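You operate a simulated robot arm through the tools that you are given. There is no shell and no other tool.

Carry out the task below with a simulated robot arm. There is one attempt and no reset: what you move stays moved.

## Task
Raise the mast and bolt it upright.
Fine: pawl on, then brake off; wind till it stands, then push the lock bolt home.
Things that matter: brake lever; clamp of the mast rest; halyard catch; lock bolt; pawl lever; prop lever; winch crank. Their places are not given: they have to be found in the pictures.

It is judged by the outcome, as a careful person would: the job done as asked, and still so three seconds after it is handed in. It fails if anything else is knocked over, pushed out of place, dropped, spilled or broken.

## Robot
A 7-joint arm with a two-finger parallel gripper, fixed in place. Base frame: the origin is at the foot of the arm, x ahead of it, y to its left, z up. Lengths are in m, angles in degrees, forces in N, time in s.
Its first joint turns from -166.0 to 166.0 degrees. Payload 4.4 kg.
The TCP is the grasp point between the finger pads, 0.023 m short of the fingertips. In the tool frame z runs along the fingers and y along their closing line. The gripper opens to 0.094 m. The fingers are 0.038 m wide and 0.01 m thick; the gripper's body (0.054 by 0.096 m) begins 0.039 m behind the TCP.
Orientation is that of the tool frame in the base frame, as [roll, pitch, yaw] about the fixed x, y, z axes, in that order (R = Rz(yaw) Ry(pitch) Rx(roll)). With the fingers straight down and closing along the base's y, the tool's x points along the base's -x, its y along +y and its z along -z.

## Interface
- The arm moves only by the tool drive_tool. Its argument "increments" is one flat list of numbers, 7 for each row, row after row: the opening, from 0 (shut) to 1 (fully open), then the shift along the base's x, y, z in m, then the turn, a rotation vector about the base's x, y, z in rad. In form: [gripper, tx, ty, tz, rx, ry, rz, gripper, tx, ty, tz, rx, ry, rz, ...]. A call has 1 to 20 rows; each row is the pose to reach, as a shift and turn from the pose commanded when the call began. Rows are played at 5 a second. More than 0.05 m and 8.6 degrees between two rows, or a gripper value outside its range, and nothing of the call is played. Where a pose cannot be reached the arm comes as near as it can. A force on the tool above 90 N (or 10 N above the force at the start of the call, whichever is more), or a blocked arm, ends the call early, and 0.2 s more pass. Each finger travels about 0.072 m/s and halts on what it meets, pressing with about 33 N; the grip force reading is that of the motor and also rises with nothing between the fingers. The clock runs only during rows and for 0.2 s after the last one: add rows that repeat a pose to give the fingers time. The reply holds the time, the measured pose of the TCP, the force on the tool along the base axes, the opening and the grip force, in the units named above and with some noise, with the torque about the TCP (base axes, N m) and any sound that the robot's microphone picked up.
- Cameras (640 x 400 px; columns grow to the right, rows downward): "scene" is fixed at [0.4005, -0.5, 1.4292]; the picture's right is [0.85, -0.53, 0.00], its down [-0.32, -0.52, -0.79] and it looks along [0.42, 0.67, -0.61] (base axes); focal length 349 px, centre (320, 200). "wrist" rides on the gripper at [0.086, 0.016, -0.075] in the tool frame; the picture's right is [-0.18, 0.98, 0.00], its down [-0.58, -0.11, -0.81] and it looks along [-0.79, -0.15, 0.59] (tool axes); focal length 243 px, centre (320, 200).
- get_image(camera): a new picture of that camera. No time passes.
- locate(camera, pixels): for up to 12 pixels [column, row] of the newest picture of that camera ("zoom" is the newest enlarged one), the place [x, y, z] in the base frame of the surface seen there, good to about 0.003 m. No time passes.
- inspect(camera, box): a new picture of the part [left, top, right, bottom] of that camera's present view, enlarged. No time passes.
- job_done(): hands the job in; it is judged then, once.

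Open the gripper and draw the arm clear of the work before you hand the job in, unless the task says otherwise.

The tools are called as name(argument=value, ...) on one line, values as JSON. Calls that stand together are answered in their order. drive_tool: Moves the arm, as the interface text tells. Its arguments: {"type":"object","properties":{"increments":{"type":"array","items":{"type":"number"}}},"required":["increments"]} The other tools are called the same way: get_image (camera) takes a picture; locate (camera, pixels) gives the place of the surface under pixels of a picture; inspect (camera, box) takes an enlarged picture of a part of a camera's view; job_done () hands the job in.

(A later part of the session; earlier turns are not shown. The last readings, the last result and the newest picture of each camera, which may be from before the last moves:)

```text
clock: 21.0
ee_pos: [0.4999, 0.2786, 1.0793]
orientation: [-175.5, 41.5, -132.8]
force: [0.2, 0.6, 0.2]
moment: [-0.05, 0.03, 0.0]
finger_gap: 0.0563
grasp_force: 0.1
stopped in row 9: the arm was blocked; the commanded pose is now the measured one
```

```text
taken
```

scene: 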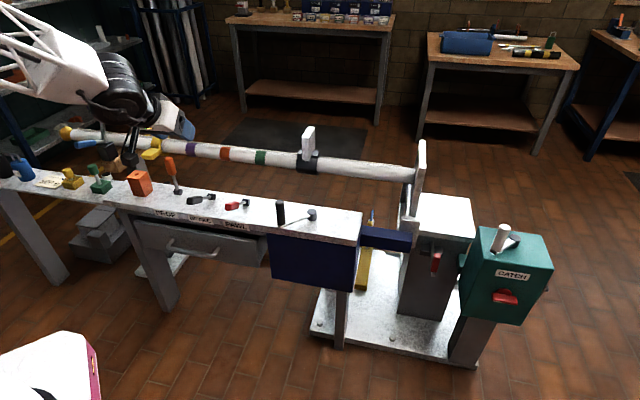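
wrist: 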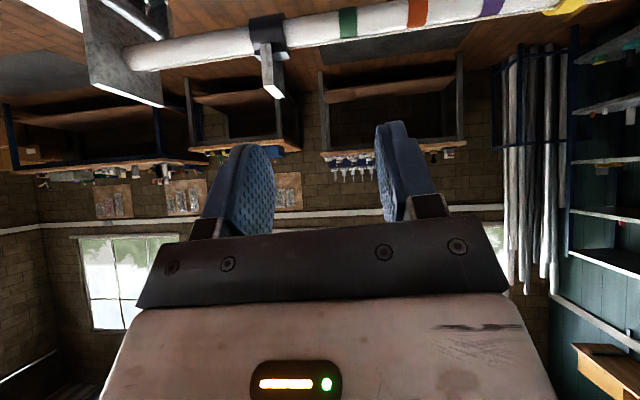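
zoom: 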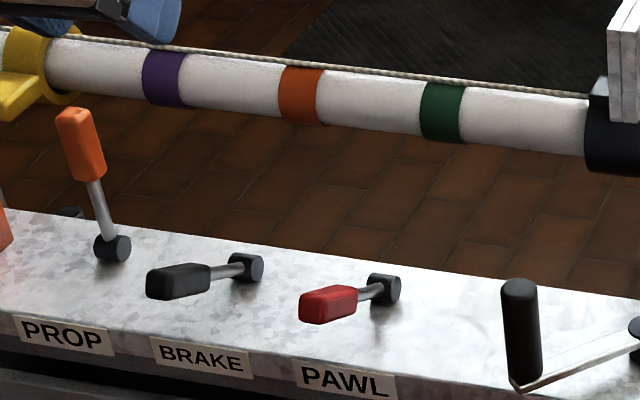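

The pawl now lies forward at the same angle as the brake. The arm stopped at an awkward wrist configuration (no contact force), so I untilt gradually while moving outward to recover a normal pose.

drive_tool(increments=[0.6, 0.01, 0.01, 0.0, -0.05, 0.05, 0, 0.6, 0.02, 0.02, 0.0, -0.1, 0.1, 0, 0.6, 0.03, 0.03, 0.0, -0.15, 0.15, 0, 0.6, 0.04, 0.04, 0.0, -0.2, 0.2, 0])

get_image(camera="scene")

```text
clock: 22.0
ee_pos: [0.54, 0.3198, 1.0795]
orientation: [-176.2, 25.3, -133.2]
force: [-0.9, -0.1, -0.5]
moment: [-0.02, 0.01, -0.01]
finger_gap: 0.0565
grasp_force: 0.0
```

```text
taken
```

scene: 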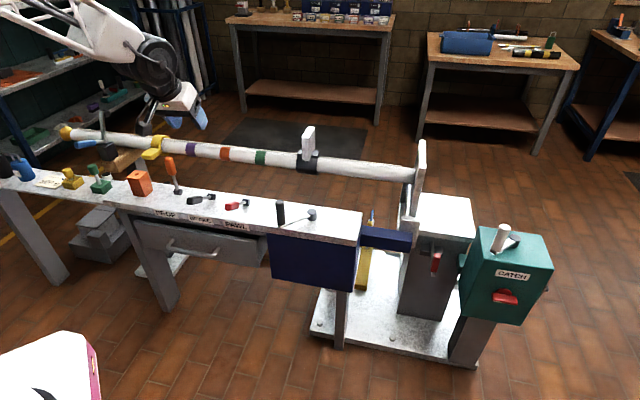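

Recovering fine. I'll finish untilting to vertical and move above the brake knob (expected near (0.524,0.466), z≈0.75), staying at z≈0.95.

drive_tool(increments=[0.6, 0.0, 0.01, -0.0, -0.055, 0.07, -0.003, 0.6, -0.004, 0.04, -0.02, -0.111, 0.14, -0.007, 0.6, -0.008, 0.07, -0.05, -0.166, 0.21, -0.01, 0.6, -0.012, 0.105, -0.08, -0.221, 0.28, -0.014, 0.6, -0.016, 0.14, -0.11, -0.2765, 0.3506, -0.017])

get_image(camera="wrist")

get_image(camera="scene")

```text
clock: 23.2
ee_pos: [0.5255, 0.4591, 0.9717]
orientation: [-179.7, -0.1, -134.9]
force: [-0.8, 0.4, -0.4]
moment: [-0.04, -0.01, 0.03]
finger_gap: 0.0562
grasp_force: 0.0
```

```text
taken
```

wrist: 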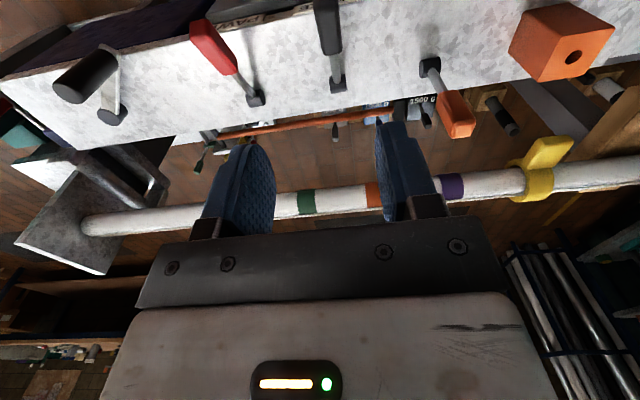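

```text
taken
```

scene: 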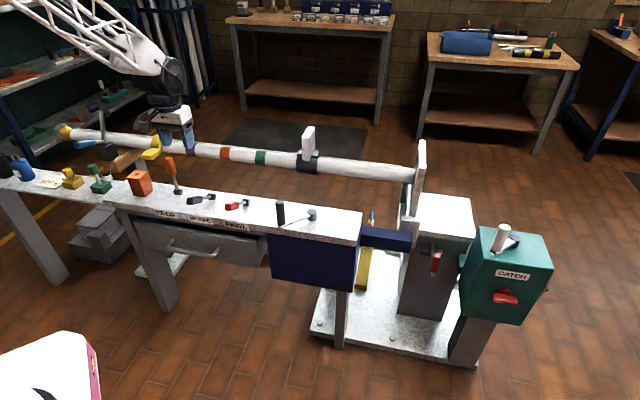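

Now brake at (328,30)/(337,85) and pawl at (213,45)/(255,98) are visible; I locate points on both, plus the crank at (100,80)/(110,115).

locate(camera="wrist", pixels=[[326, 10], [329, 40], [318, 30], [340, 30], [336, 68], [338, 85], [205, 35], [222, 60], [240, 78], [255, 98], [110, 115], [85, 75]])

locate(camera="scene", pixels=[[198, 199], [192, 199], [203, 198], [212, 197], [236, 205], [230, 206], [243, 204], [246, 203], [279, 203], [311, 213]])

inspect(camera="scene", box=[180, 185, 260, 235])

```text
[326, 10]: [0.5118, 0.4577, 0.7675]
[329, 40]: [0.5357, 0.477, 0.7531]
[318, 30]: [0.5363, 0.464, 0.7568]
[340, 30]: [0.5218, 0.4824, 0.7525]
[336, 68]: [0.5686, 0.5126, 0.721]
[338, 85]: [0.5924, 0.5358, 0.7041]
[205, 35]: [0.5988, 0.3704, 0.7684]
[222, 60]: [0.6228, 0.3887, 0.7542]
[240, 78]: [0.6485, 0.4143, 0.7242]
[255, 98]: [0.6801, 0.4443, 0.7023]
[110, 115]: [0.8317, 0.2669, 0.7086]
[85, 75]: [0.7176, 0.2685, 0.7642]
```

```text
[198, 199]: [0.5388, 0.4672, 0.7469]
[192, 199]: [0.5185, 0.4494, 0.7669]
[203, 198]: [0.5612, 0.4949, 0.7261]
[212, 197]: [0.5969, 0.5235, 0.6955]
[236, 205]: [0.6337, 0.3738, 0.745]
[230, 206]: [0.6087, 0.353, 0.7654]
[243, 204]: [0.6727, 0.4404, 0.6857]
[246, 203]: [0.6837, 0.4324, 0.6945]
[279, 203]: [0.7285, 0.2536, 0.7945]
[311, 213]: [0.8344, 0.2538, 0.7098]
```

```text
8.00 times, centred on (220, 210) of scene
```

zoom: 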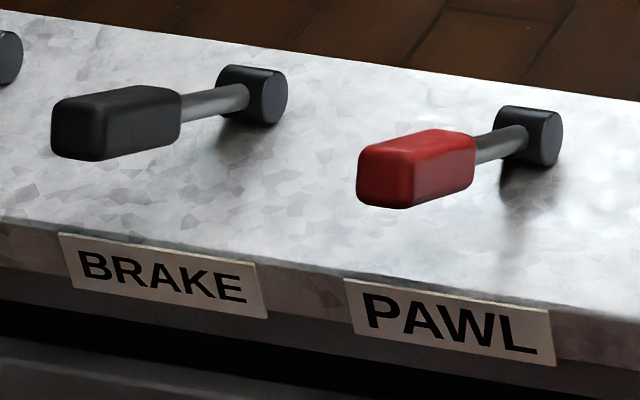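

Both levers lie at the same angle (~64°), so the pawl is fully thrown. Now I descend on the brake knob at about (0.525,0.465,0.748) with the tool vertical and close gently.

drive_tool(increments=[0.6, 0, 0.0055, -0.05, 0, 0, 0, 0.6, 0, 0.0055, -0.1, 0, 0, 0, 0.6, 0, 0.0055, -0.15, 0, 0, 0, 0.6, 0, 0.0055, -0.19, 0, 0, 0, 0.6, 0, 0.0055, -0.2237, 0, 0, 0, 0.45, 0, 0.0055, -0.2237, 0, 0, 0, 0.35, 0, 0.0055, -0.2237, 0, 0, 0, 0.28, 0, 0.0055, -0.2237, 0, 0, 0])

get_image(camera="wrist")

inspect(camera="scene", box=[150, 130, 270, 230])

```text
refused: row 1 steps farther than a row can; nothing moved
```

```text
taken
```

wrist: 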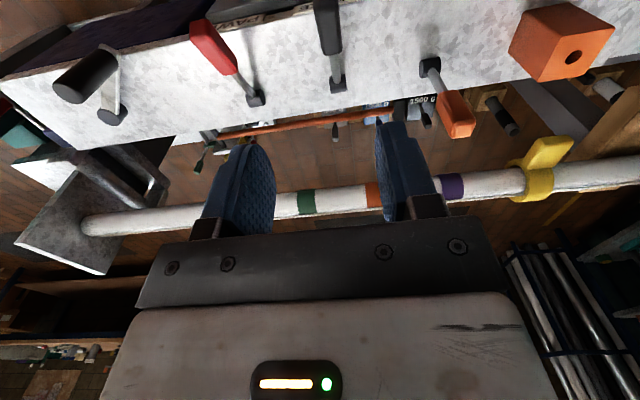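

```text
4.00 times, centred on (210, 180) of scene
```

zoom: 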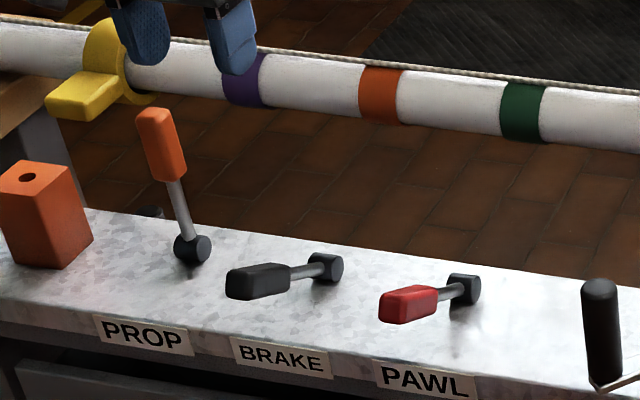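

The first row slightly exceeded 0.05 m, so nothing moved. I repeat the descent with smaller steps.

drive_tool(increments=[0.6, 0, 0.0025, -0.045, 0, 0, 0, 0.6, 0, 0.0055, -0.09, 0, 0, 0, 0.6, 0, 0.0055, -0.135, 0, 0, 0, 0.6, 0, 0.0055, -0.18, 0, 0, 0, 0.6, 0, 0.0055, -0.21, 0, 0, 0, 0.6, 0, 0.0055, -0.2237, 0, 0, 0, 0.45, 0, 0.0055, -0.2237, 0, 0, 0, 0.35, 0, 0.0055, -0.2237, 0, 0, 0])

get_image(camera="wrist")

inspect(camera="scene", box=[150, 130, 270, 230])

```text
clock: 25.0
ee_pos: [0.5244, 0.4656, 0.7451]
orientation: [-179.7, -0.1, -134.9]
force: [-0.2, -0.1, -0.3]
moment: [-0.01, -0.02, 0.03]
finger_gap: 0.0328
grasp_force: 0.1
```

```text
taken
```

wrist: 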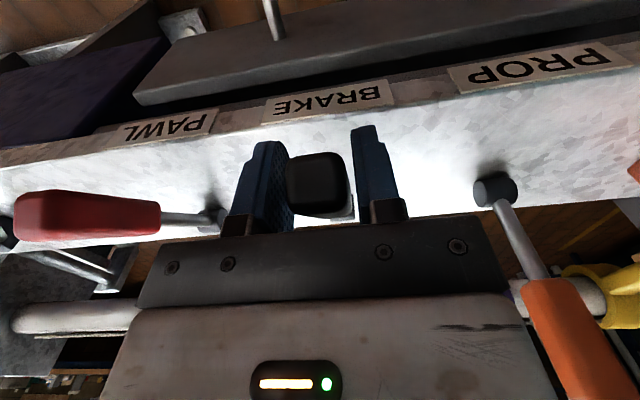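

```text
4.00 times, centred on (210, 180) of scene
```

zoom: 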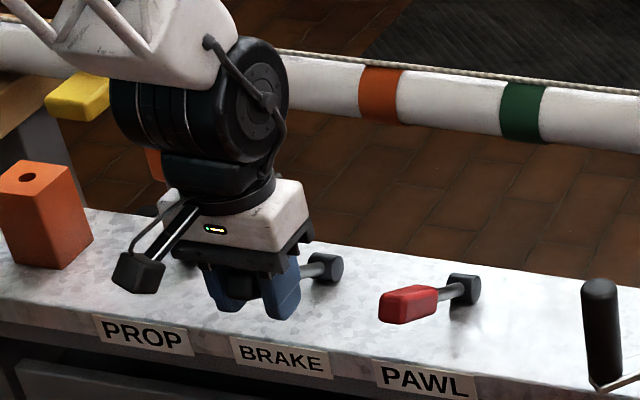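

The knob sits nearer the left (+d) finger; I shift about 3 mm along +d and close the rest of the way.

drive_tool(increments=[0.35, 0.0021, -0.0021, 0.001, 0, 0, 0, 0.3, 0.0021, -0.0021, 0.001, 0, 0, 0, 0.27, 0.0021, -0.0021, 0.001, 0, 0, 0, 0.25, 0.0021, -0.0021, 0.001, 0, 0, 0])

```text
clock: 26.0
ee_pos: [0.5251, 0.4631, 0.7472]
orientation: [-179.7, -0.2, -134.9]
force: [-12.0, 14.7, -2.6]
moment: [-0.03, 0.15, -0.02]
finger_gap: 0.0317
grasp_force: 9.4
```

Contact came on the -d finger at gap 31.7 mm, so I shifted too far; I move 3.5 mm back toward -d while closing.

drive_tool(increments=[0.33, -0.0012, 0.0012, 0, 0, 0, 0, 0.33, -0.0026, 0.0026, 0, 0, 0, 0, 0.28, -0.0026, 0.0026, 0, 0, 0, 0, 0.25, -0.0026, 0.0026, 0, 0, 0, 0, 0.22, -0.0026, 0.0026, 0, 0, 0, 0])

```text
clock: 27.2
ee_pos: [0.5239, 0.4668, 0.747]
orientation: [-179.7, -0.1, -135.0]
force: [-6.6, 6.8, -0.1]
moment: [0.19, 0.02, 0.07]
finger_gap: 0.0247
grasp_force: 5.2
```

Nearly centred now (gap 24.7 mm, small force). I close fully for a firm grip.

drive_tool(increments=[0.15, -0.0006, 0.0006, 0, 0, 0, 0, 0.05, -0.0006, 0.0006, 0, 0, 0, 0, 0, -0.0006, 0.0006, 0, 0, 0, 0])

```text
clock: 28.0
ee_pos: [0.5236, 0.4661, 0.7469]
orientation: [-179.7, -0.1, -134.8]
force: [-2.9, 3.4, -0.2]
moment: [0.46, 0.34, 0.17]
finger_gap: 0.0238
grasp_force: 45.2
```

Firm, balanced grip on the brake knob. I now lift it along its arc toward upright, first half of the swing, keeping the tool vertical.

drive_tool(increments=[0, 0.0042, 0.0042, 0.0099, 0, 0, 0, 0, 0.0092, 0.0092, 0.0192, 0, 0, 0, 0, 0.0148, 0.0148, 0.0277, 0, 0, 0, 0, 0.0209, 0.0209, 0.0353, 0, 0, 0])

inspect(camera="scene", box=[150, 130, 270, 230])

```text
clock: 29.0
ee_pos: [0.5446, 0.4878, 0.7819]
orientation: [-179.6, -0.1, -135.0]
force: [-6.2, -4.7, -10.4]
moment: [-0.39, 1.41, 0.01]
finger_gap: 0.0239
grasp_force: 44.5
```

```text
4.00 times, centred on (210, 180) of scene
```

zoom: 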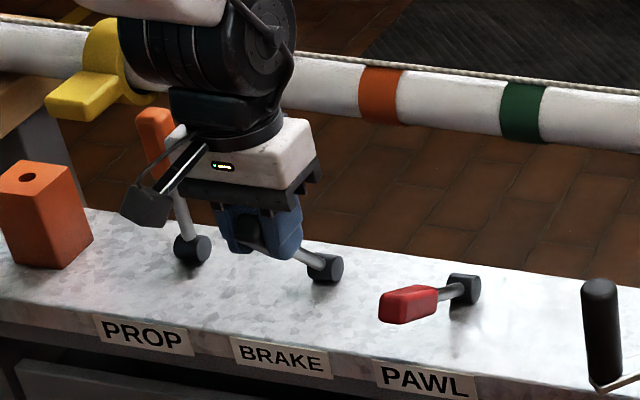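

Lever following well with ~12 N resistance. I continue to the upright position.

drive_tool(increments=[0, 0.0067, 0.0067, 0.0066, 0, 0, 0, 0, 0.0139, 0.0139, 0.0122, 0, 0, 0, 0, 0.0214, 0.0214, 0.0167, 0, 0, 0, 0, 0.0292, 0.0292, 0.0201, 0, 0, 0, 0, 0.0373, 0.0373, 0.0223, 0, 0, 0, 0, 0.0454, 0.0454, 0.0233, 0, 0, 0])

inspect(camera="scene", box=[150, 130, 270, 230])

```text
clock: 30.4
ee_pos: [0.5906, 0.5322, 0.8056]
orientation: [-179.7, -0.1, -134.8]
force: [-14.5, -6.0, 11.3]
moment: [-0.23, 1.84, 0.04]
finger_gap: 0.0239
grasp_force: 45.1
```

```text
4.00 times, centred on (210, 180) of scene
```

zoom: 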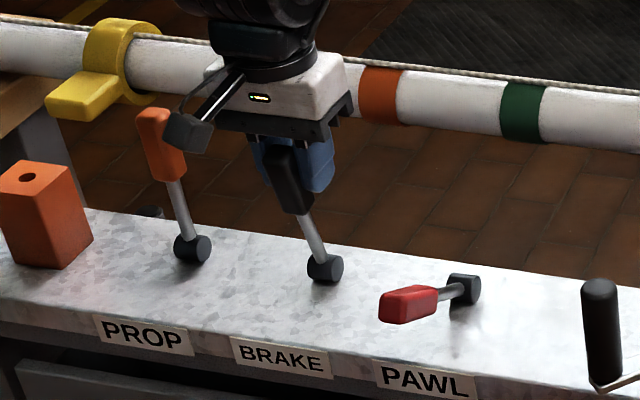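

The brake lever is nearly upright (still leaning a bit forward compared with PROP). I push further outward in small steps to the stop.

drive_tool(increments=[0, 0.004, 0.004, 0, 0, 0, 0, 0, 0.008, 0.008, 0, 0, 0, 0, 0, 0.0115, 0.0115, -0.0005, 0, 0, 0])

inspect(camera="scene", box=[150, 130, 270, 230])

```text
clock: 31.2
ee_pos: [0.601, 0.5446, 0.8062]
orientation: [-179.6, -0.1, -134.8]
force: [-9.9, -7.9, 13.0]
moment: [-0.17, 1.92, 0.05]
finger_gap: 0.0237
grasp_force: 45.3
```

```text
4.00 times, centred on (210, 180) of scene
```

zoom: 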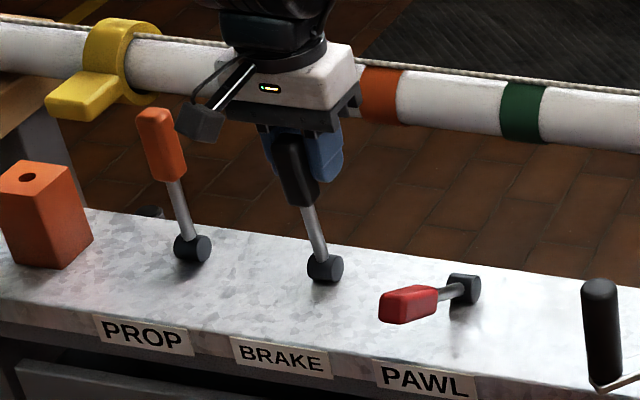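

Now nearly parallel to PROP; resistance is still only ~13 N. A few more millimetres until it stops.

drive_tool(increments=[0, 0.003, 0.003, 0, 0, 0, 0, 0, 0.006, 0.006, 0, 0, 0, 0])

inspect(camera="scene", box=[150, 130, 270, 230])

```text
clock: 31.8
ee_pos: [0.6062, 0.5501, 0.8045]
orientation: [-179.8, -0.3, -134.9]
force: [-10.2, -8.0, 1.5]
moment: [-0.08, 1.91, 0.09]
finger_gap: 0.0236
grasp_force: 44.9
```

```text
4.00 times, centred on (210, 180) of scene
```

zoom: 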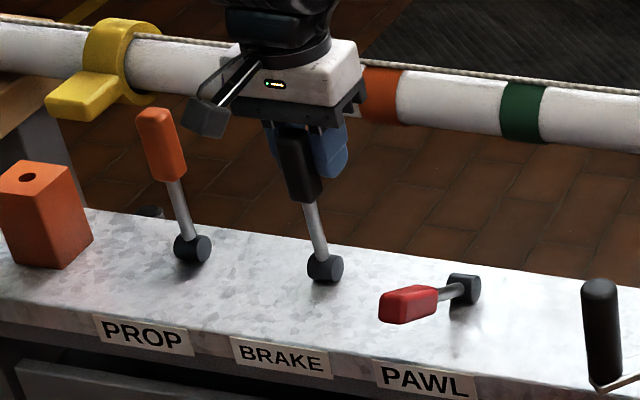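

The TCP is ~2 cm past the hub line but the lever looks just parallel to PROP, so I check with the wrist camera how the knob sits in the fingers.

get_image(camera="wrist")

inspect(camera="scene", box=[200, 150, 250, 205])

```text
taken
```

wrist: 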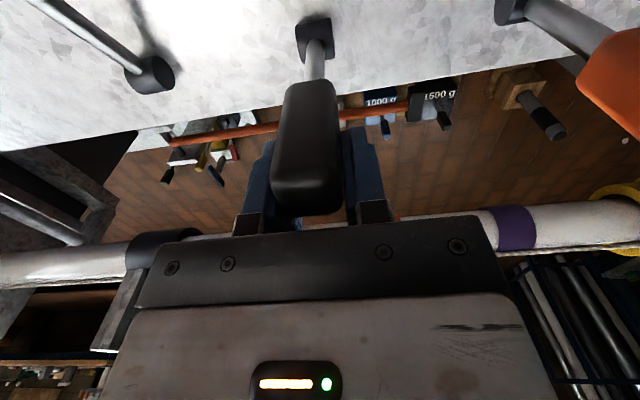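

```text
7.27 times, centred on (225, 178) of scene
```

zoom: 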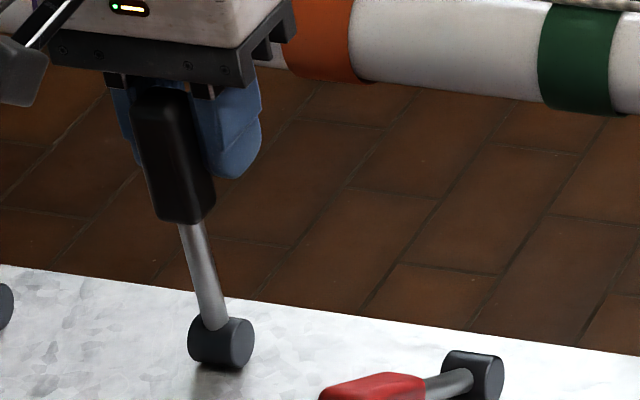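

The fingers have slid past so the knob sits at their front edge. I locate knob and rod points to compute the lever's real angle.

locate(camera="wrist", pixels=[[314, 22], [313, 60], [311, 95], [308, 140], [305, 185], [305, 205]])

locate(camera="scene", pixels=[[211, 197], [209, 183], [206, 170], [203, 164], [178, 190], [174, 178], [171, 168], [169, 160]])

```text
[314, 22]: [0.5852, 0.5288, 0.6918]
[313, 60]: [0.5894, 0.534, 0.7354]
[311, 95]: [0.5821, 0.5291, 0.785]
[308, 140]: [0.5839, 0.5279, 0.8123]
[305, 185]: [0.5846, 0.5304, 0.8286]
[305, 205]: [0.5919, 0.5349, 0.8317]
```

```text
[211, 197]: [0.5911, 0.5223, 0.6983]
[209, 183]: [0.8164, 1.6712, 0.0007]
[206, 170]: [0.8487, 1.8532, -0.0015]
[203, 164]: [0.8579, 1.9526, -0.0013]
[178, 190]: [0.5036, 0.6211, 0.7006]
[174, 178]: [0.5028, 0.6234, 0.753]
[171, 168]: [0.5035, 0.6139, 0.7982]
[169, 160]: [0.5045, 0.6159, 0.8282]
```

The knob's front face is vertical, so the brake lever is upright (at its stop, same as PROP). I open, rise straight up, and then travel to above the winch crank knob near (0.725,0.255).

drive_tool(increments=[0.3, 0, 0, 0, 0, 0, 0, 0.6, 0, 0, 0, 0, 0, 0, 0.8, 0, 0, 0, 0, 0, 0, 0.8, 0, 0, 0.04, 0, 0, 0, 0.8, 0, 0, 0.085, 0, 0, 0, 0.8, 0, 0, 0.13, 0, 0, 0, 0.8, 0.015, -0.04, 0.14, 0, 0, -0.06, 0.8, 0.03, -0.085, 0.15, 0, 0, -0.12, 0.8, 0.05, -0.13, 0.16, 0, 0, -0.18, 0.8, 0.07, -0.175, 0.16, 0, 0, -0.25, 0.8, 0.09, -0.22, 0.16, 0, 0, -0.32, 0.8, 0.1, -0.26, 0.16, 0, 0, -0.38, 0.8, 0.11, -0.29, 0.16, 0, 0, -0.436])

get_image(camera="wrist")

get_image(camera="scene")

inspect(camera="scene", box=[150, 130, 310, 230])

```text
refused: row 9 steps farther than a row can; nothing moved
```

```text
taken
```

wrist: 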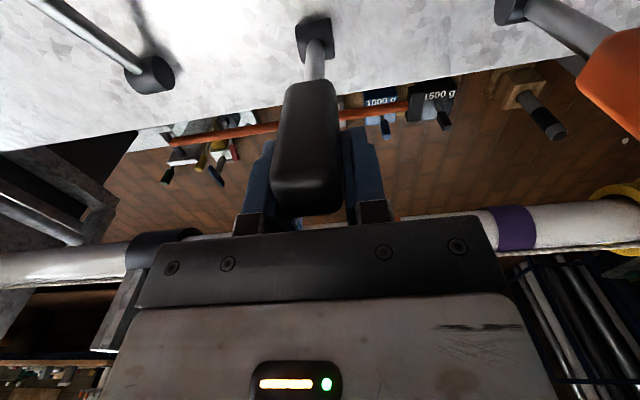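

```text
taken
```

scene: 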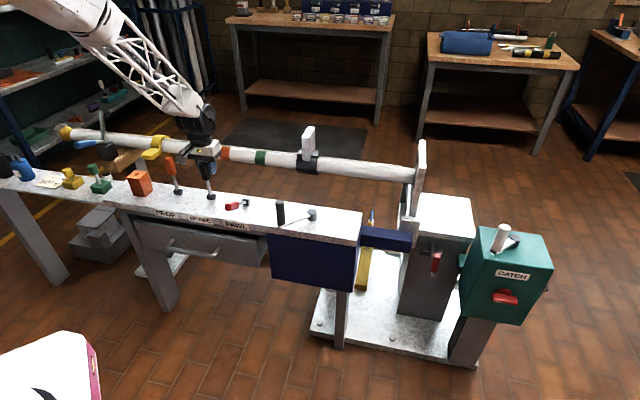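

```text
4.00 times, centred on (230, 180) of scene
```

zoom: 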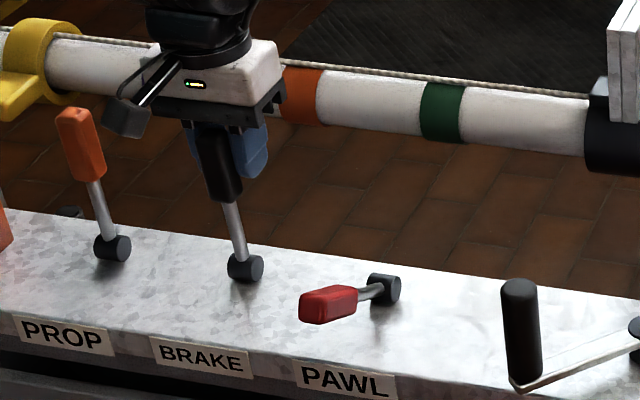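

Nothing moved because of one over-long step. I resend in smaller steps: open, rise, then check.

drive_tool(increments=[0.3, 0, 0, 0, 0, 0, 0, 0.6, 0, 0, 0, 0, 0, 0, 0.8, 0, 0, 0, 0, 0, 0, 0.8, 0, 0, 0.04, 0, 0, 0, 0.8, 0, 0, 0.085, 0, 0, 0, 0.8, 0, 0, 0.13, 0, 0, 0, 0.8, 0.014, -0.036, 0.14, 0, 0, -0.06, 0.8, 0.03, -0.078, 0.15, 0, 0, -0.12, 0.8, 0.046, -0.12, 0.16, 0, 0, -0.18, 0.8, 0.062, -0.163, 0.16, 0, 0, -0.25, 0.8, 0.078, -0.206, 0.16, 0, 0, -0.32, 0.8, 0.094, -0.249, 0.16, 0, 0, -0.38, 0.8, 0.11, -0.29, 0.16, 0, 0, -0.436])

get_image(camera="wrist")

get_image(camera="scene")

inspect(camera="scene", box=[150, 130, 310, 230])

```text
clock: 34.6
ee_pos: [0.7179, 0.2596, 0.9658]
orientation: [-179.6, -0.1, -159.9]
force: [0.8, -0.6, 1.0]
moment: [0.03, 0.03, 0.03]
finger_gap: 0.0751
grasp_force: 0.0
```

```text
taken
```

wrist: 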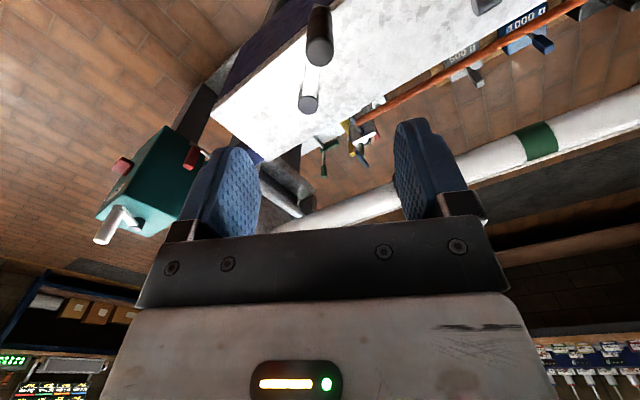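

```text
taken
```

scene: 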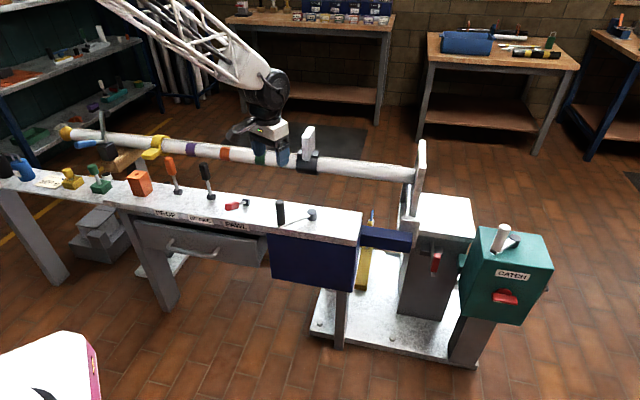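

```text
4.00 times, centred on (230, 180) of scene
```

zoom: 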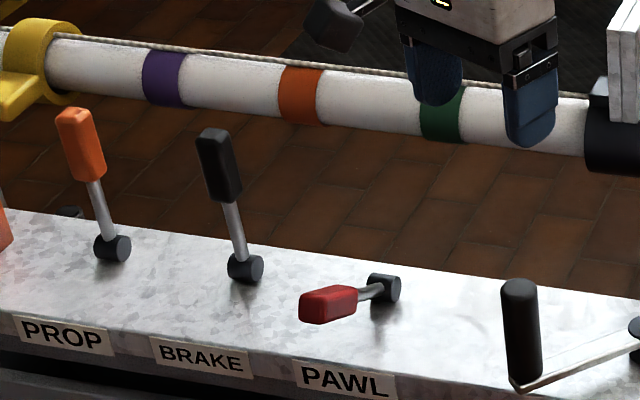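

Brake stands upright parallel to PROP, pawl lies forward. Now I locate the crank knob ((319,20)-(320,65)) and hub (309,103) in the wrist view.

locate(camera="wrist", pixels=[[319, 15], [306, 45], [319, 55], [332, 45], [319, 62], [309, 103], [300, 103], [318, 103], [309, 112], [312, 80]])

inspect(camera="wrist", box=[260, 0, 380, 120])

```text
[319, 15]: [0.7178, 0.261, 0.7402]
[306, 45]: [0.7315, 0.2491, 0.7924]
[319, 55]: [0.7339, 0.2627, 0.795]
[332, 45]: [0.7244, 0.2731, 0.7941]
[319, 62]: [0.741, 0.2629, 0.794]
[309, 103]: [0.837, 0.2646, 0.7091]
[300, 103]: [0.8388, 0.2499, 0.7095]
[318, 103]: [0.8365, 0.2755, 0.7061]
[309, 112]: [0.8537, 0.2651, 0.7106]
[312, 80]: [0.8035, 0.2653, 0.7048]
```

```text
3.33 times, centred on (320, 60) of wrist
```

zoom: 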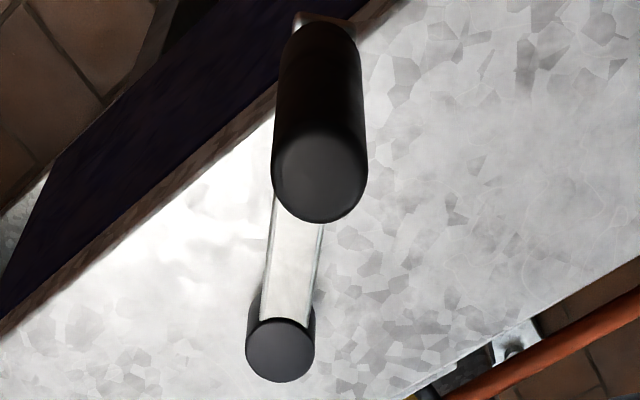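

Knob centre is about (0.729,0.262), hub (0.839,0.263), so crank radius ≈0.11 m. Before gripping I test whether the arm reaches the far side of the circle (0.949,0.263) in free air at z≈0.85.

drive_tool(increments=[0.8, 0.04, 0.001, -0.015, 0, 0, 0, 0.8, 0.08, 0.001, -0.03, 0, 0, 0, 0.8, 0.12, 0.002, -0.05, 0, 0, 0, 0.8, 0.16, 0.002, -0.07, 0, 0, 0, 0.8, 0.2, 0.003, -0.09, 0, 0, 0, 0.8, 0.231, 0.003, -0.11, 0, 0, 0])

get_image(camera="scene")

```text
clock: 36.0
ee_pos: [0.9492, 0.2642, 0.8556]
orientation: [-179.7, -0.1, -159.9]
force: [0.1, 0.2, 0.5]
moment: [0.02, 0.01, 0.03]
finger_gap: 0.0751
grasp_force: 0.2
```

```text
taken
```

scene: 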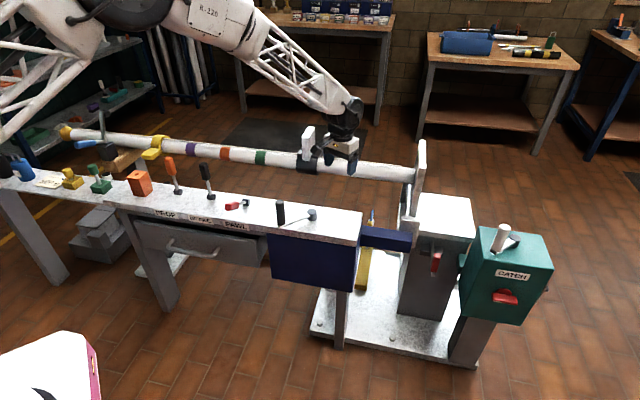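

Reached fine. I also test the working height z≈0.78 there, then return.

drive_tool(increments=[0.8, 0, 0, -0.04, 0, 0, 0, 0.8, 0, 0, -0.078, 0, 0, 0])

```text
clock: 36.6
ee_pos: [0.9499, 0.2643, 0.7782]
orientation: [-179.7, -0.1, -159.8]
force: [0.5, 0.0, 0.6]
moment: [0.03, 0.02, -0.01]
finger_gap: 0.0751
grasp_force: 0.0
```

Reachable at working height. Now I go back up and over to the knob at (0.729,0.262), descend to z≈0.778 around it and close slowly.

drive_tool(increments=[0.8, 0, 0, 0.045, 0, 0, 0, 0.8, -0.02, 0, 0.085, 0, 0, 0, 0.8, -0.065, 0, 0.095, 0, 0, 0, 0.8, -0.11, 0, 0.095, 0, 0, 0, 0.8, -0.155, -0.001, 0.095, 0, 0, 0, 0.8, -0.2, -0.001, 0.09, 0, 0, 0, 0.8, -0.22, -0.001, 0.05, 0, 0, 0, 0.8, -0.22, -0.001, 0.01, 0, 0, 0, 0.8, -0.22, -0.001, 0.0, 0, 0, 0, 0.5, -0.22, -0.001, 0, 0, 0, 0, 0.35, -0.22, -0.001, 0, 0, 0, 0])

get_image(camera="wrist")

inspect(camera="scene", box=[230, 130, 390, 230])

```text
clock: 39.0
ee_pos: [0.7272, 0.2634, 0.7764]
orientation: [-179.7, 0.0, -159.9]
force: [-0.4, -0.7, 0.2]
moment: [-0.03, 0.0, 0.01]
finger_gap: 0.033
grasp_force: 0.2
```

```text
taken
```

wrist: 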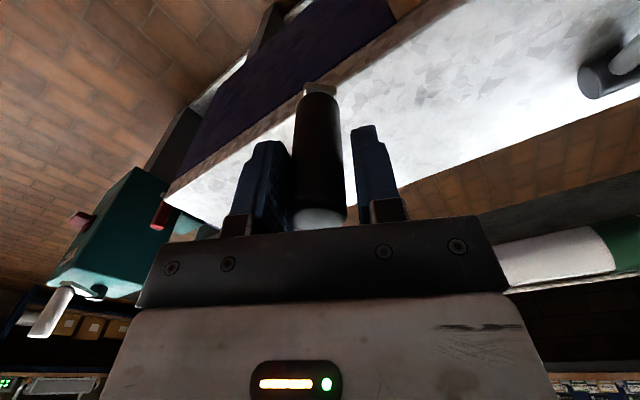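

```text
4.00 times, centred on (310, 180) of scene
```

zoom: 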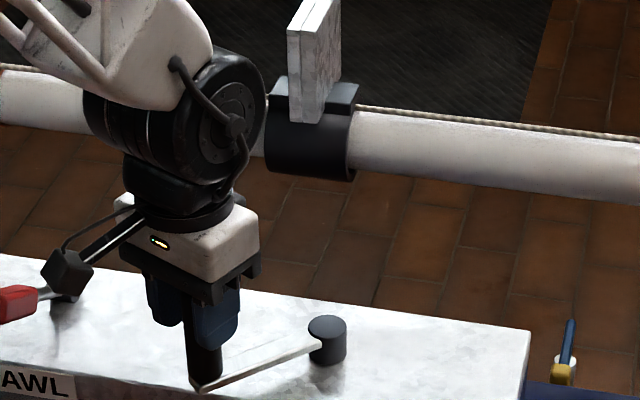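

The knob is between the fingers. I close the rest of the way in steps and watch the side force.

drive_tool(increments=[0.31, 0, 0, 0, 0, 0, 0, 0.28, 0, 0, 0, 0, 0, 0, 0.25, 0, 0, 0, 0, 0, 0])

```text
clock: 39.8
ee_pos: [0.7266, 0.2619, 0.7761]
orientation: [-179.6, -0.1, -159.8]
force: [-0.6, -14.5, 1.1]
moment: [0.2, 0.04, -0.06]
finger_gap: 0.0294
grasp_force: 6.9
```

Contact at ~29 mm with only ~15 N side load; I close fully.

drive_tool(increments=[0.2, 0, -0.001, 0, 0, 0, 0, 0.1, 0, -0.001, 0, 0, 0, 0, 0, 0, -0.001, 0, 0, 0, 0])

```text
clock: 40.6
ee_pos: [0.7275, 0.2611, 0.7762]
orientation: [-179.8, -0.1, -159.9]
force: [18.6, -29.8, -12.7]
moment: [0.86, 0.28, -0.13]
finger_gap: 0.0256
grasp_force: 45.2
```

Gripped (25.6 mm). The tool is being pulled toward -y, so I first test counter-clockwise (toward -y) by about 6° along the circle.

drive_tool(increments=[0, 0.0008, -0.004, 0, 0, 0, 0, 0, 0.0012, -0.008, 0, 0, 0, 0, 0, 0.0018, -0.012, 0, 0, 0, 0])

```text
clock: 41.4
ee_pos: [0.7283, 0.25, 0.7755]
orientation: [-179.7, -0.2, -159.9]
force: [-14.4, 13.0, -11.7]
moment: [1.13, -0.46, 0.06]
finger_gap: 0.0256
grasp_force: 44.3
```

The crank moves counter-clockwise with ~13 N resistance. I continue about 36° further and then check the mast.

drive_tool(increments=[0, -0.0005, -0.008, 0, 0, 0, 0, 0, 0.0013, -0.0156, 0, 0, 0, 0, 0, 0.0042, -0.024, 0, 0, 0, 0, 0, 0.0074, -0.032, 0, 0, 0, 0, 0, 0.0114, -0.0397, 0, 0, 0, 0, 0, 0.0158, -0.0472, 0, 0, 0, 0, 0, 0.0266, -0.0609, 0, 0, 0, 0])

get_image(camera="scene")

inspect(camera="scene", box=[50, 90, 210, 190])

```text
clock: 43.0
ee_pos: [0.7551, 0.1875, 0.7772]
orientation: [-179.6, -0.2, -160.0]
force: [-36.0, -13.5, -3.0]
moment: [0.85, 0.36, -0.01]
finger_gap: 0.0259
grasp_force: 45.6
```

```text
taken
```

scene: 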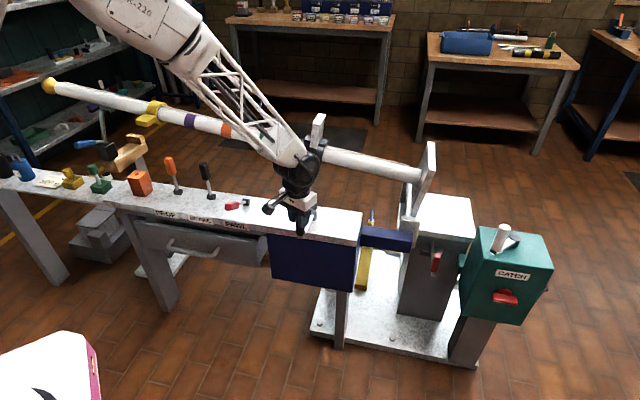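

```text
4.00 times, centred on (130, 140) of scene
```

zoom: 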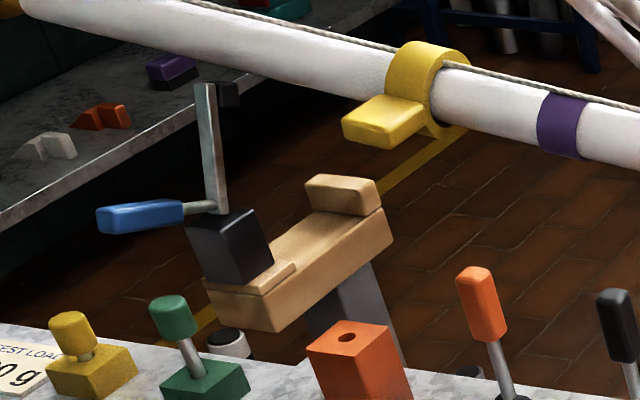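

The mast is rising (yellow tip now near (48,86), clear of the rest), so counter-clockwise raises it. Refitted circle centre is about (0.838,0.2605), R≈0.1105; I continue another 60°.

drive_tool(increments=[0, 0.005, -0.0075, 0, 0, 0, 0, 0, 0.0117, -0.0136, 0, 0, 0, 0, 0, 0.0277, -0.0242, 0, 0, 0, 0, 0, 0.0454, -0.0319, 0, 0, 0, 0, 0, 0.0641, -0.0365, 0, 0, 0, 0, 0, 0.0833, -0.0377, 0, 0, 0, 0, 0, 0.1024, -0.0355, 0, 0, 0, 0])

get_image(camera="scene")

```text
clock: 44.6
ee_pos: [0.86, 0.1534, 0.7769]
orientation: [-179.7, -0.3, -159.9]
force: [-11.0, -15.9, -32.0]
moment: [1.02, -0.08, -0.04]
finger_gap: 0.0256
grasp_force: 45.2
```

```text
taken
```

scene: 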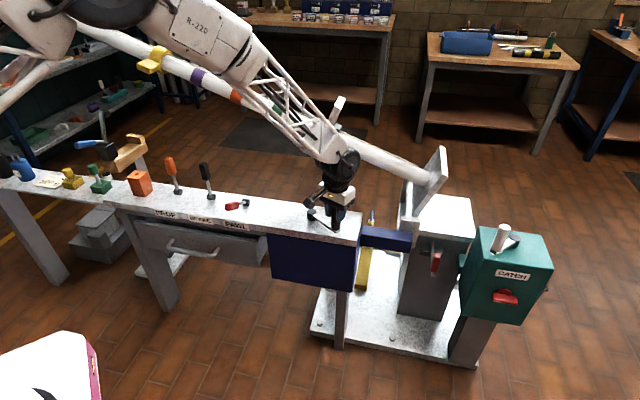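

Mast at roughly 25-30° now, resistance steady (~14 N). I continue another 40° and then measure the mast angle by locating points.

drive_tool(increments=[0, 0.0185, 0.0054, 0, 0, 0, 0, 0, 0.0358, 0.014, 0, 0, 0, 0, 0, 0.0513, 0.0254, 0, 0, 0, 0, 0, 0.0646, 0.0394, 0, 0, 0, 0])

get_image(camera="scene")

```text
clock: 45.6
ee_pos: [0.9247, 0.1927, 0.7788]
orientation: [-179.7, -0.2, -159.9]
force: [19.7, -30.9, -36.0]
moment: [1.17, 0.04, -0.12]
finger_gap: 0.026
grasp_force: 44.4
```

```text
taken
```

scene: 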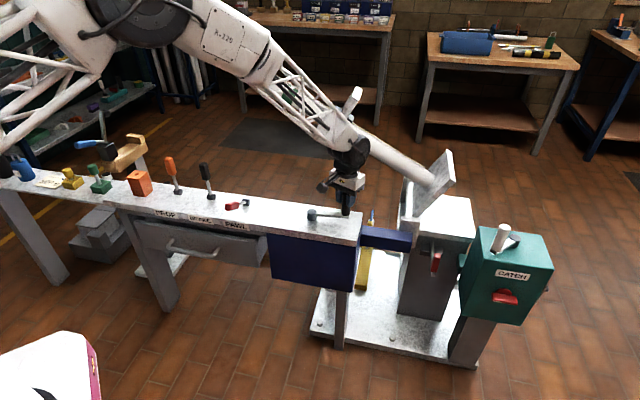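

The heel plate has tilted; I locate its edges and the mast/collar to compute the angle.

locate(camera="scene", pixels=[[447, 160], [440, 178], [428, 202], [422, 172], [400, 157], [353, 98], [358, 92], [436, 200], [455, 178], [443, 157]])

inspect(camera="scene", box=[320, 80, 480, 240])

```text
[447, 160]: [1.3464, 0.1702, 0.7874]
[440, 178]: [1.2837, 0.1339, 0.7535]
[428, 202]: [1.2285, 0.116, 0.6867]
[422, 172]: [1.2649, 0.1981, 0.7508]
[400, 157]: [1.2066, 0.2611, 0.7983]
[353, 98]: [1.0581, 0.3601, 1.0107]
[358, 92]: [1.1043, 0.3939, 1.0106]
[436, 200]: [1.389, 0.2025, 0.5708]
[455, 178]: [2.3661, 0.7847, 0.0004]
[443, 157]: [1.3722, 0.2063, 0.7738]
```

```text
2.50 times, centred on (400, 160) of scene
```

zoom: 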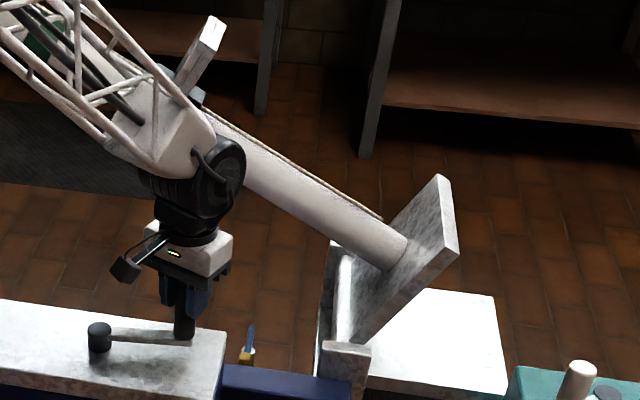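

Mast is at about 30° after 140° of crank, so roughly 280° more is needed. I check the arm link positions against the mast plane (n≈1.03) for clearance.

locate(camera="scene", pixels=[[225, 40], [130, 20], [40, 60], [300, 90], [345, 130], [352, 155], [160, 20], [265, 60], [345, 180], [375, 140]])

get_image(camera="wrist")

```text
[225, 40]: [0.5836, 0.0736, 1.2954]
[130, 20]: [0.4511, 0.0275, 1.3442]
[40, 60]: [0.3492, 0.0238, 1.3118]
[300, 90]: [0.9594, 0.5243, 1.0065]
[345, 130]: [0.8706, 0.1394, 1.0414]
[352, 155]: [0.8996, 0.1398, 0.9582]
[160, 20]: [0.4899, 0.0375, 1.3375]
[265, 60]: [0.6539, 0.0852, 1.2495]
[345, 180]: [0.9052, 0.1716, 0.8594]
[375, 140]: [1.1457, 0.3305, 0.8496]
```

```text
taken
```

wrist: 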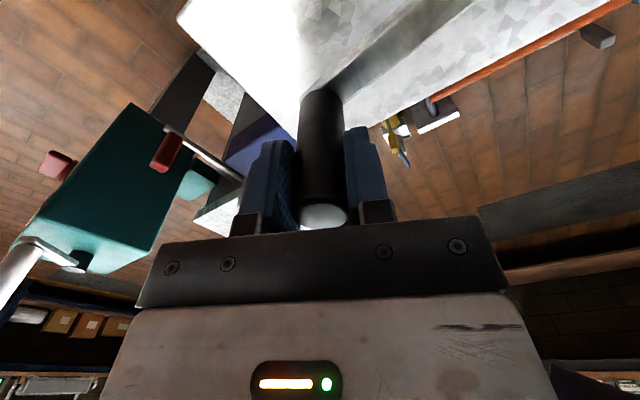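

The arm's links all stay at n<0.9, well clear of the mast plane. I continue winding another 80° around the far side.

drive_tool(increments=[0, 0.0124, 0.0151, -0.001, 0, 0, 0, 0, 0.0203, 0.033, -0.002, 0, 0, 0, 0, 0.0248, 0.052, -0.002, 0, 0, 0, 0, 0.0261, 0.0714, -0.002, 0, 0, 0, 0, 0.0239, 0.0908, -0.002, 0, 0, 0])

get_image(camera="scene")

```text
clock: 46.8
ee_pos: [0.9475, 0.2841, 0.7766]
orientation: [-179.7, 0.0, -159.8]
force: [-28.2, -15.9, 22.7]
moment: [1.06, 0.28, 0.0]
finger_gap: 0.0259
grasp_force: 45.7
```

```text
taken
```

scene: 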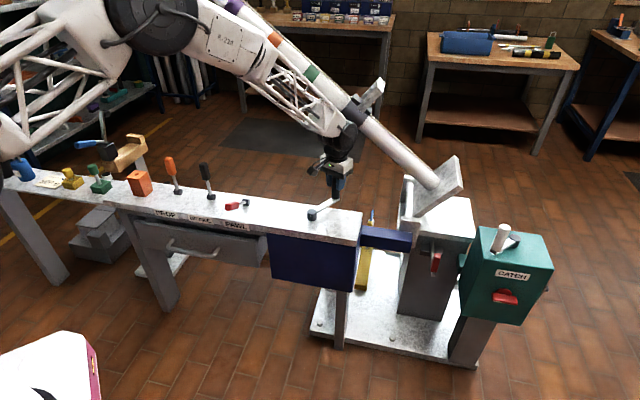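

Radial load switched to slightly inward, so I use R≈0.110. Continue another 40° and look at clearance.

drive_tool(increments=[0, -0.0072, 0.0178, 0.0005, 0, 0, 0, 0, -0.0157, 0.035, 0.001, 0, 0, 0, 0, -0.0271, 0.0505, 0.001, 0, 0, 0, 0, -0.041, 0.0637, 0.001, 0, 0, 0])

get_image(camera="scene")

get_image(camera="wrist")

```text
clock: 47.8
ee_pos: [0.9057, 0.3462, 0.7762]
orientation: [-179.8, -0.1, -159.9]
force: [23.4, 15.3, 10.5]
moment: [0.51, 1.1, 0.01]
finger_gap: 0.0257
grasp_force: 44.9
```

```text
taken
```

scene: 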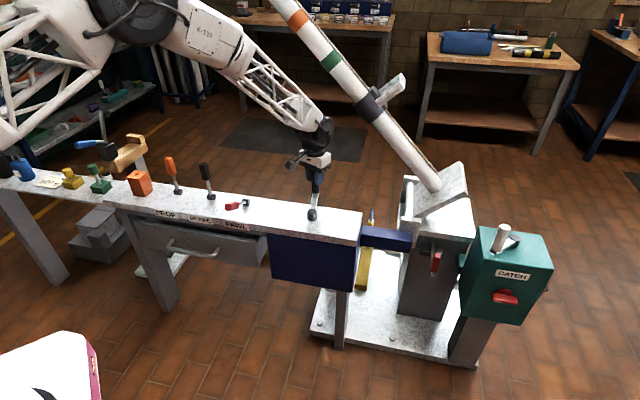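

```text
taken
```

wrist: 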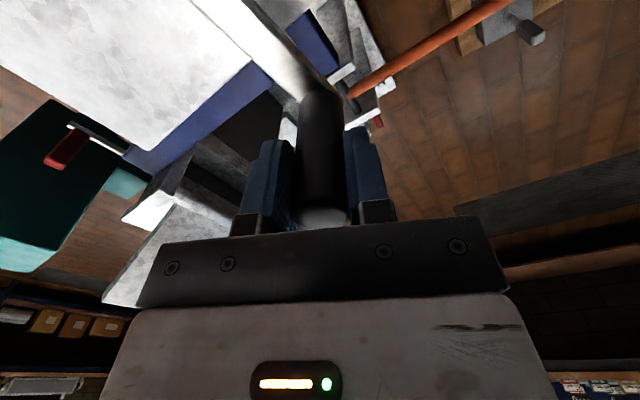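

Mast at roughly 50°, clearances fine. I continue another 60°.

drive_tool(increments=[0, -0.0156, 0.0114, 0, 0, 0, 0, 0, -0.0333, 0.0191, 0, 0, 0, 0, 0, -0.0522, 0.0237, 0, 0, 0, 0, 0, -0.0715, 0.0249, 0, 0, 0, 0, 0, -0.0908, 0.0227, 0, 0, 0, 0, 0, -0.1093, 0.0172, 0, 0, 0, 0])

get_image(camera="scene")

```text
clock: 49.2
ee_pos: [0.7975, 0.3621, 0.7765]
orientation: [-179.7, -0.1, -160.1]
force: [22.5, -38.3, 32.8]
moment: [0.47, 0.79, -0.14]
finger_gap: 0.0255
grasp_force: 44.9
```

```text
taken
```

scene: 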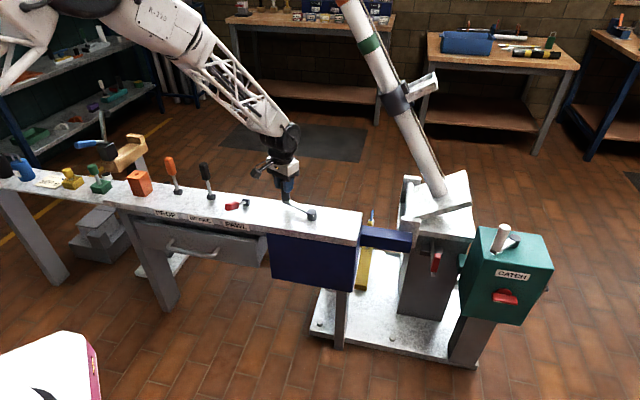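

Mast at about 62°. Adjusting the circle centre slightly (0.838,0.2585), I wind another 60°.

drive_tool(increments=[0, -0.0173, -0.0109, 0.001, 0, 0, 0, 0, -0.0327, -0.0223, 0.0015, 0, 0, 0, 0, -0.046, -0.0362, 0.0015, 0, 0, 0, 0, -0.0566, -0.0521, 0.0015, 0, 0, 0, 0, -0.0643, -0.0697, 0.0015, 0, 0, 0, 0, -0.0688, -0.0884, 0.0015, 0, 0, 0])

get_image(camera="scene")

```text
clock: 50.6
ee_pos: [0.7282, 0.2765, 0.777]
orientation: [-179.7, -0.1, -159.9]
force: [32.1, -2.3, -12.2]
moment: [0.72, 0.43, -0.07]
finger_gap: 0.0255
grasp_force: 44.9
```

```text
taken
```

scene: 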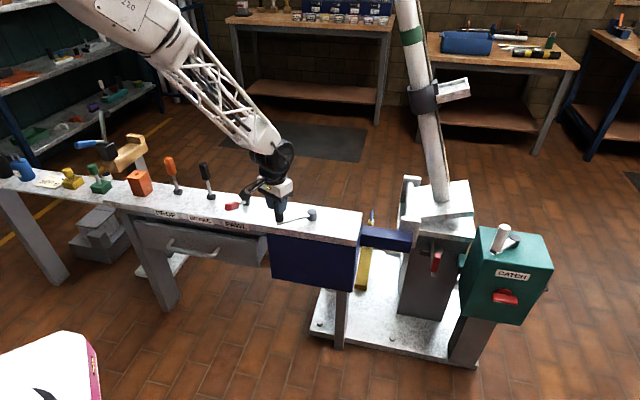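

Mast at about 75°. I continue 40° more, then check before the final approach.

drive_tool(increments=[0, 0.0005, -0.0093, 0, 0, 0, 0, 0, -0.0002, -0.0186, 0, 0, 0, 0, 0, 0.002, -0.0376, 0, 0, 0, 0, 0, 0.0074, -0.056, 0, 0, 0, 0, 0, 0.0159, -0.0731, 0, 0, 0, 0])

get_image(camera="scene")

inspect(camera="scene", box=[370, 120, 530, 280])

```text
clock: 51.8
ee_pos: [0.7435, 0.2019, 0.7781]
orientation: [-179.7, -0.2, -159.9]
force: [-24.5, -13.9, 19.6]
moment: [0.63, 0.45, -0.04]
finger_gap: 0.0257
grasp_force: 45.6
```

```text
taken
```

scene: 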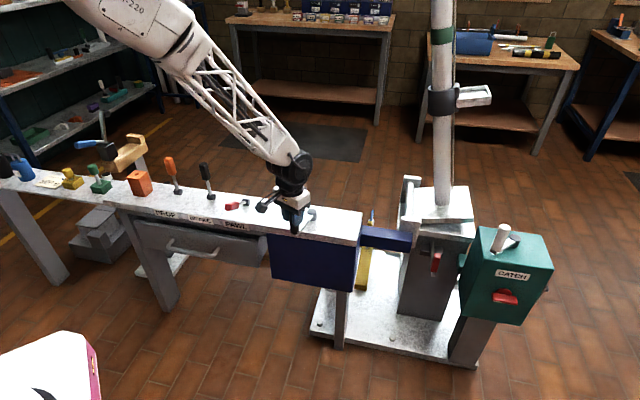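

```text
2.50 times, centred on (450, 200) of scene
```

zoom: 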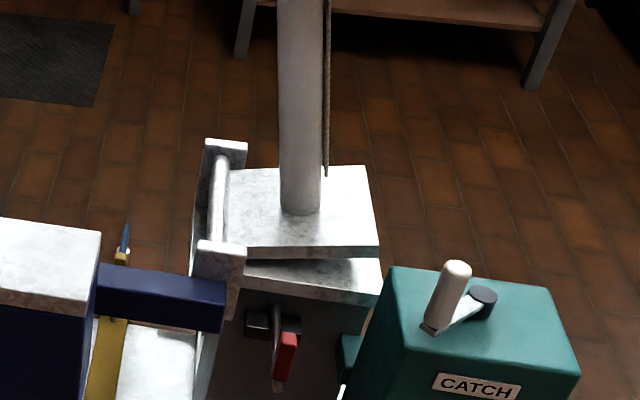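

The heel plate is only a few degrees from lying flat on the block. I proceed in 5° crank steps.

drive_tool(increments=[0, 0.0045, -0.0085, 0, 0, 0, 0, 0, 0.0105, -0.0161, 0, 0, 0, 0, 0, 0.0172, -0.023, 0, 0, 0, 0])

inspect(camera="scene", box=[370, 120, 530, 280])

```text
clock: 52.6
ee_pos: [0.7602, 0.1804, 0.7776]
orientation: [-179.7, 0.0, -159.8]
force: [-3.9, -4.3, -1.5]
moment: [0.99, -0.48, 0.01]
finger_gap: 0.0255
grasp_force: 44.8
```

```text
2.50 times, centred on (450, 200) of scene
```

zoom: 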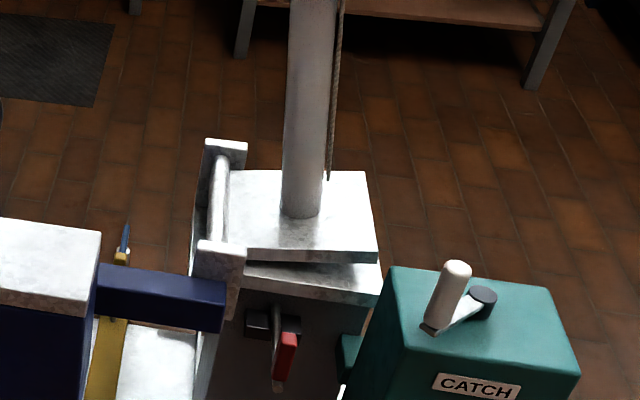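

Only a couple of degrees left. Continue with 5° steps.

drive_tool(increments=[0, 0.0072, -0.0063, 0, 0, 0, 0, 0, 0.0149, -0.012, 0, 0, 0, 0])

inspect(camera="scene", box=[370, 120, 530, 280])

```text
clock: 53.2
ee_pos: [0.7761, 0.1677, 0.7771]
orientation: [-179.7, -0.1, -159.9]
force: [4.8, 6.4, -15.2]
moment: [0.79, 0.16, 0.0]
finger_gap: 0.0258
grasp_force: 44.8
```

```text
2.50 times, centred on (450, 200) of scene
```

zoom: 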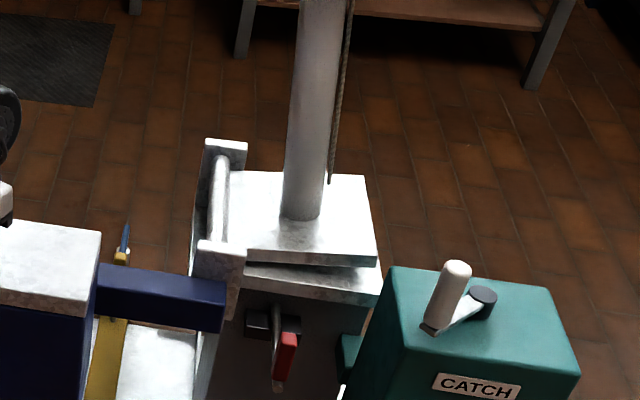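

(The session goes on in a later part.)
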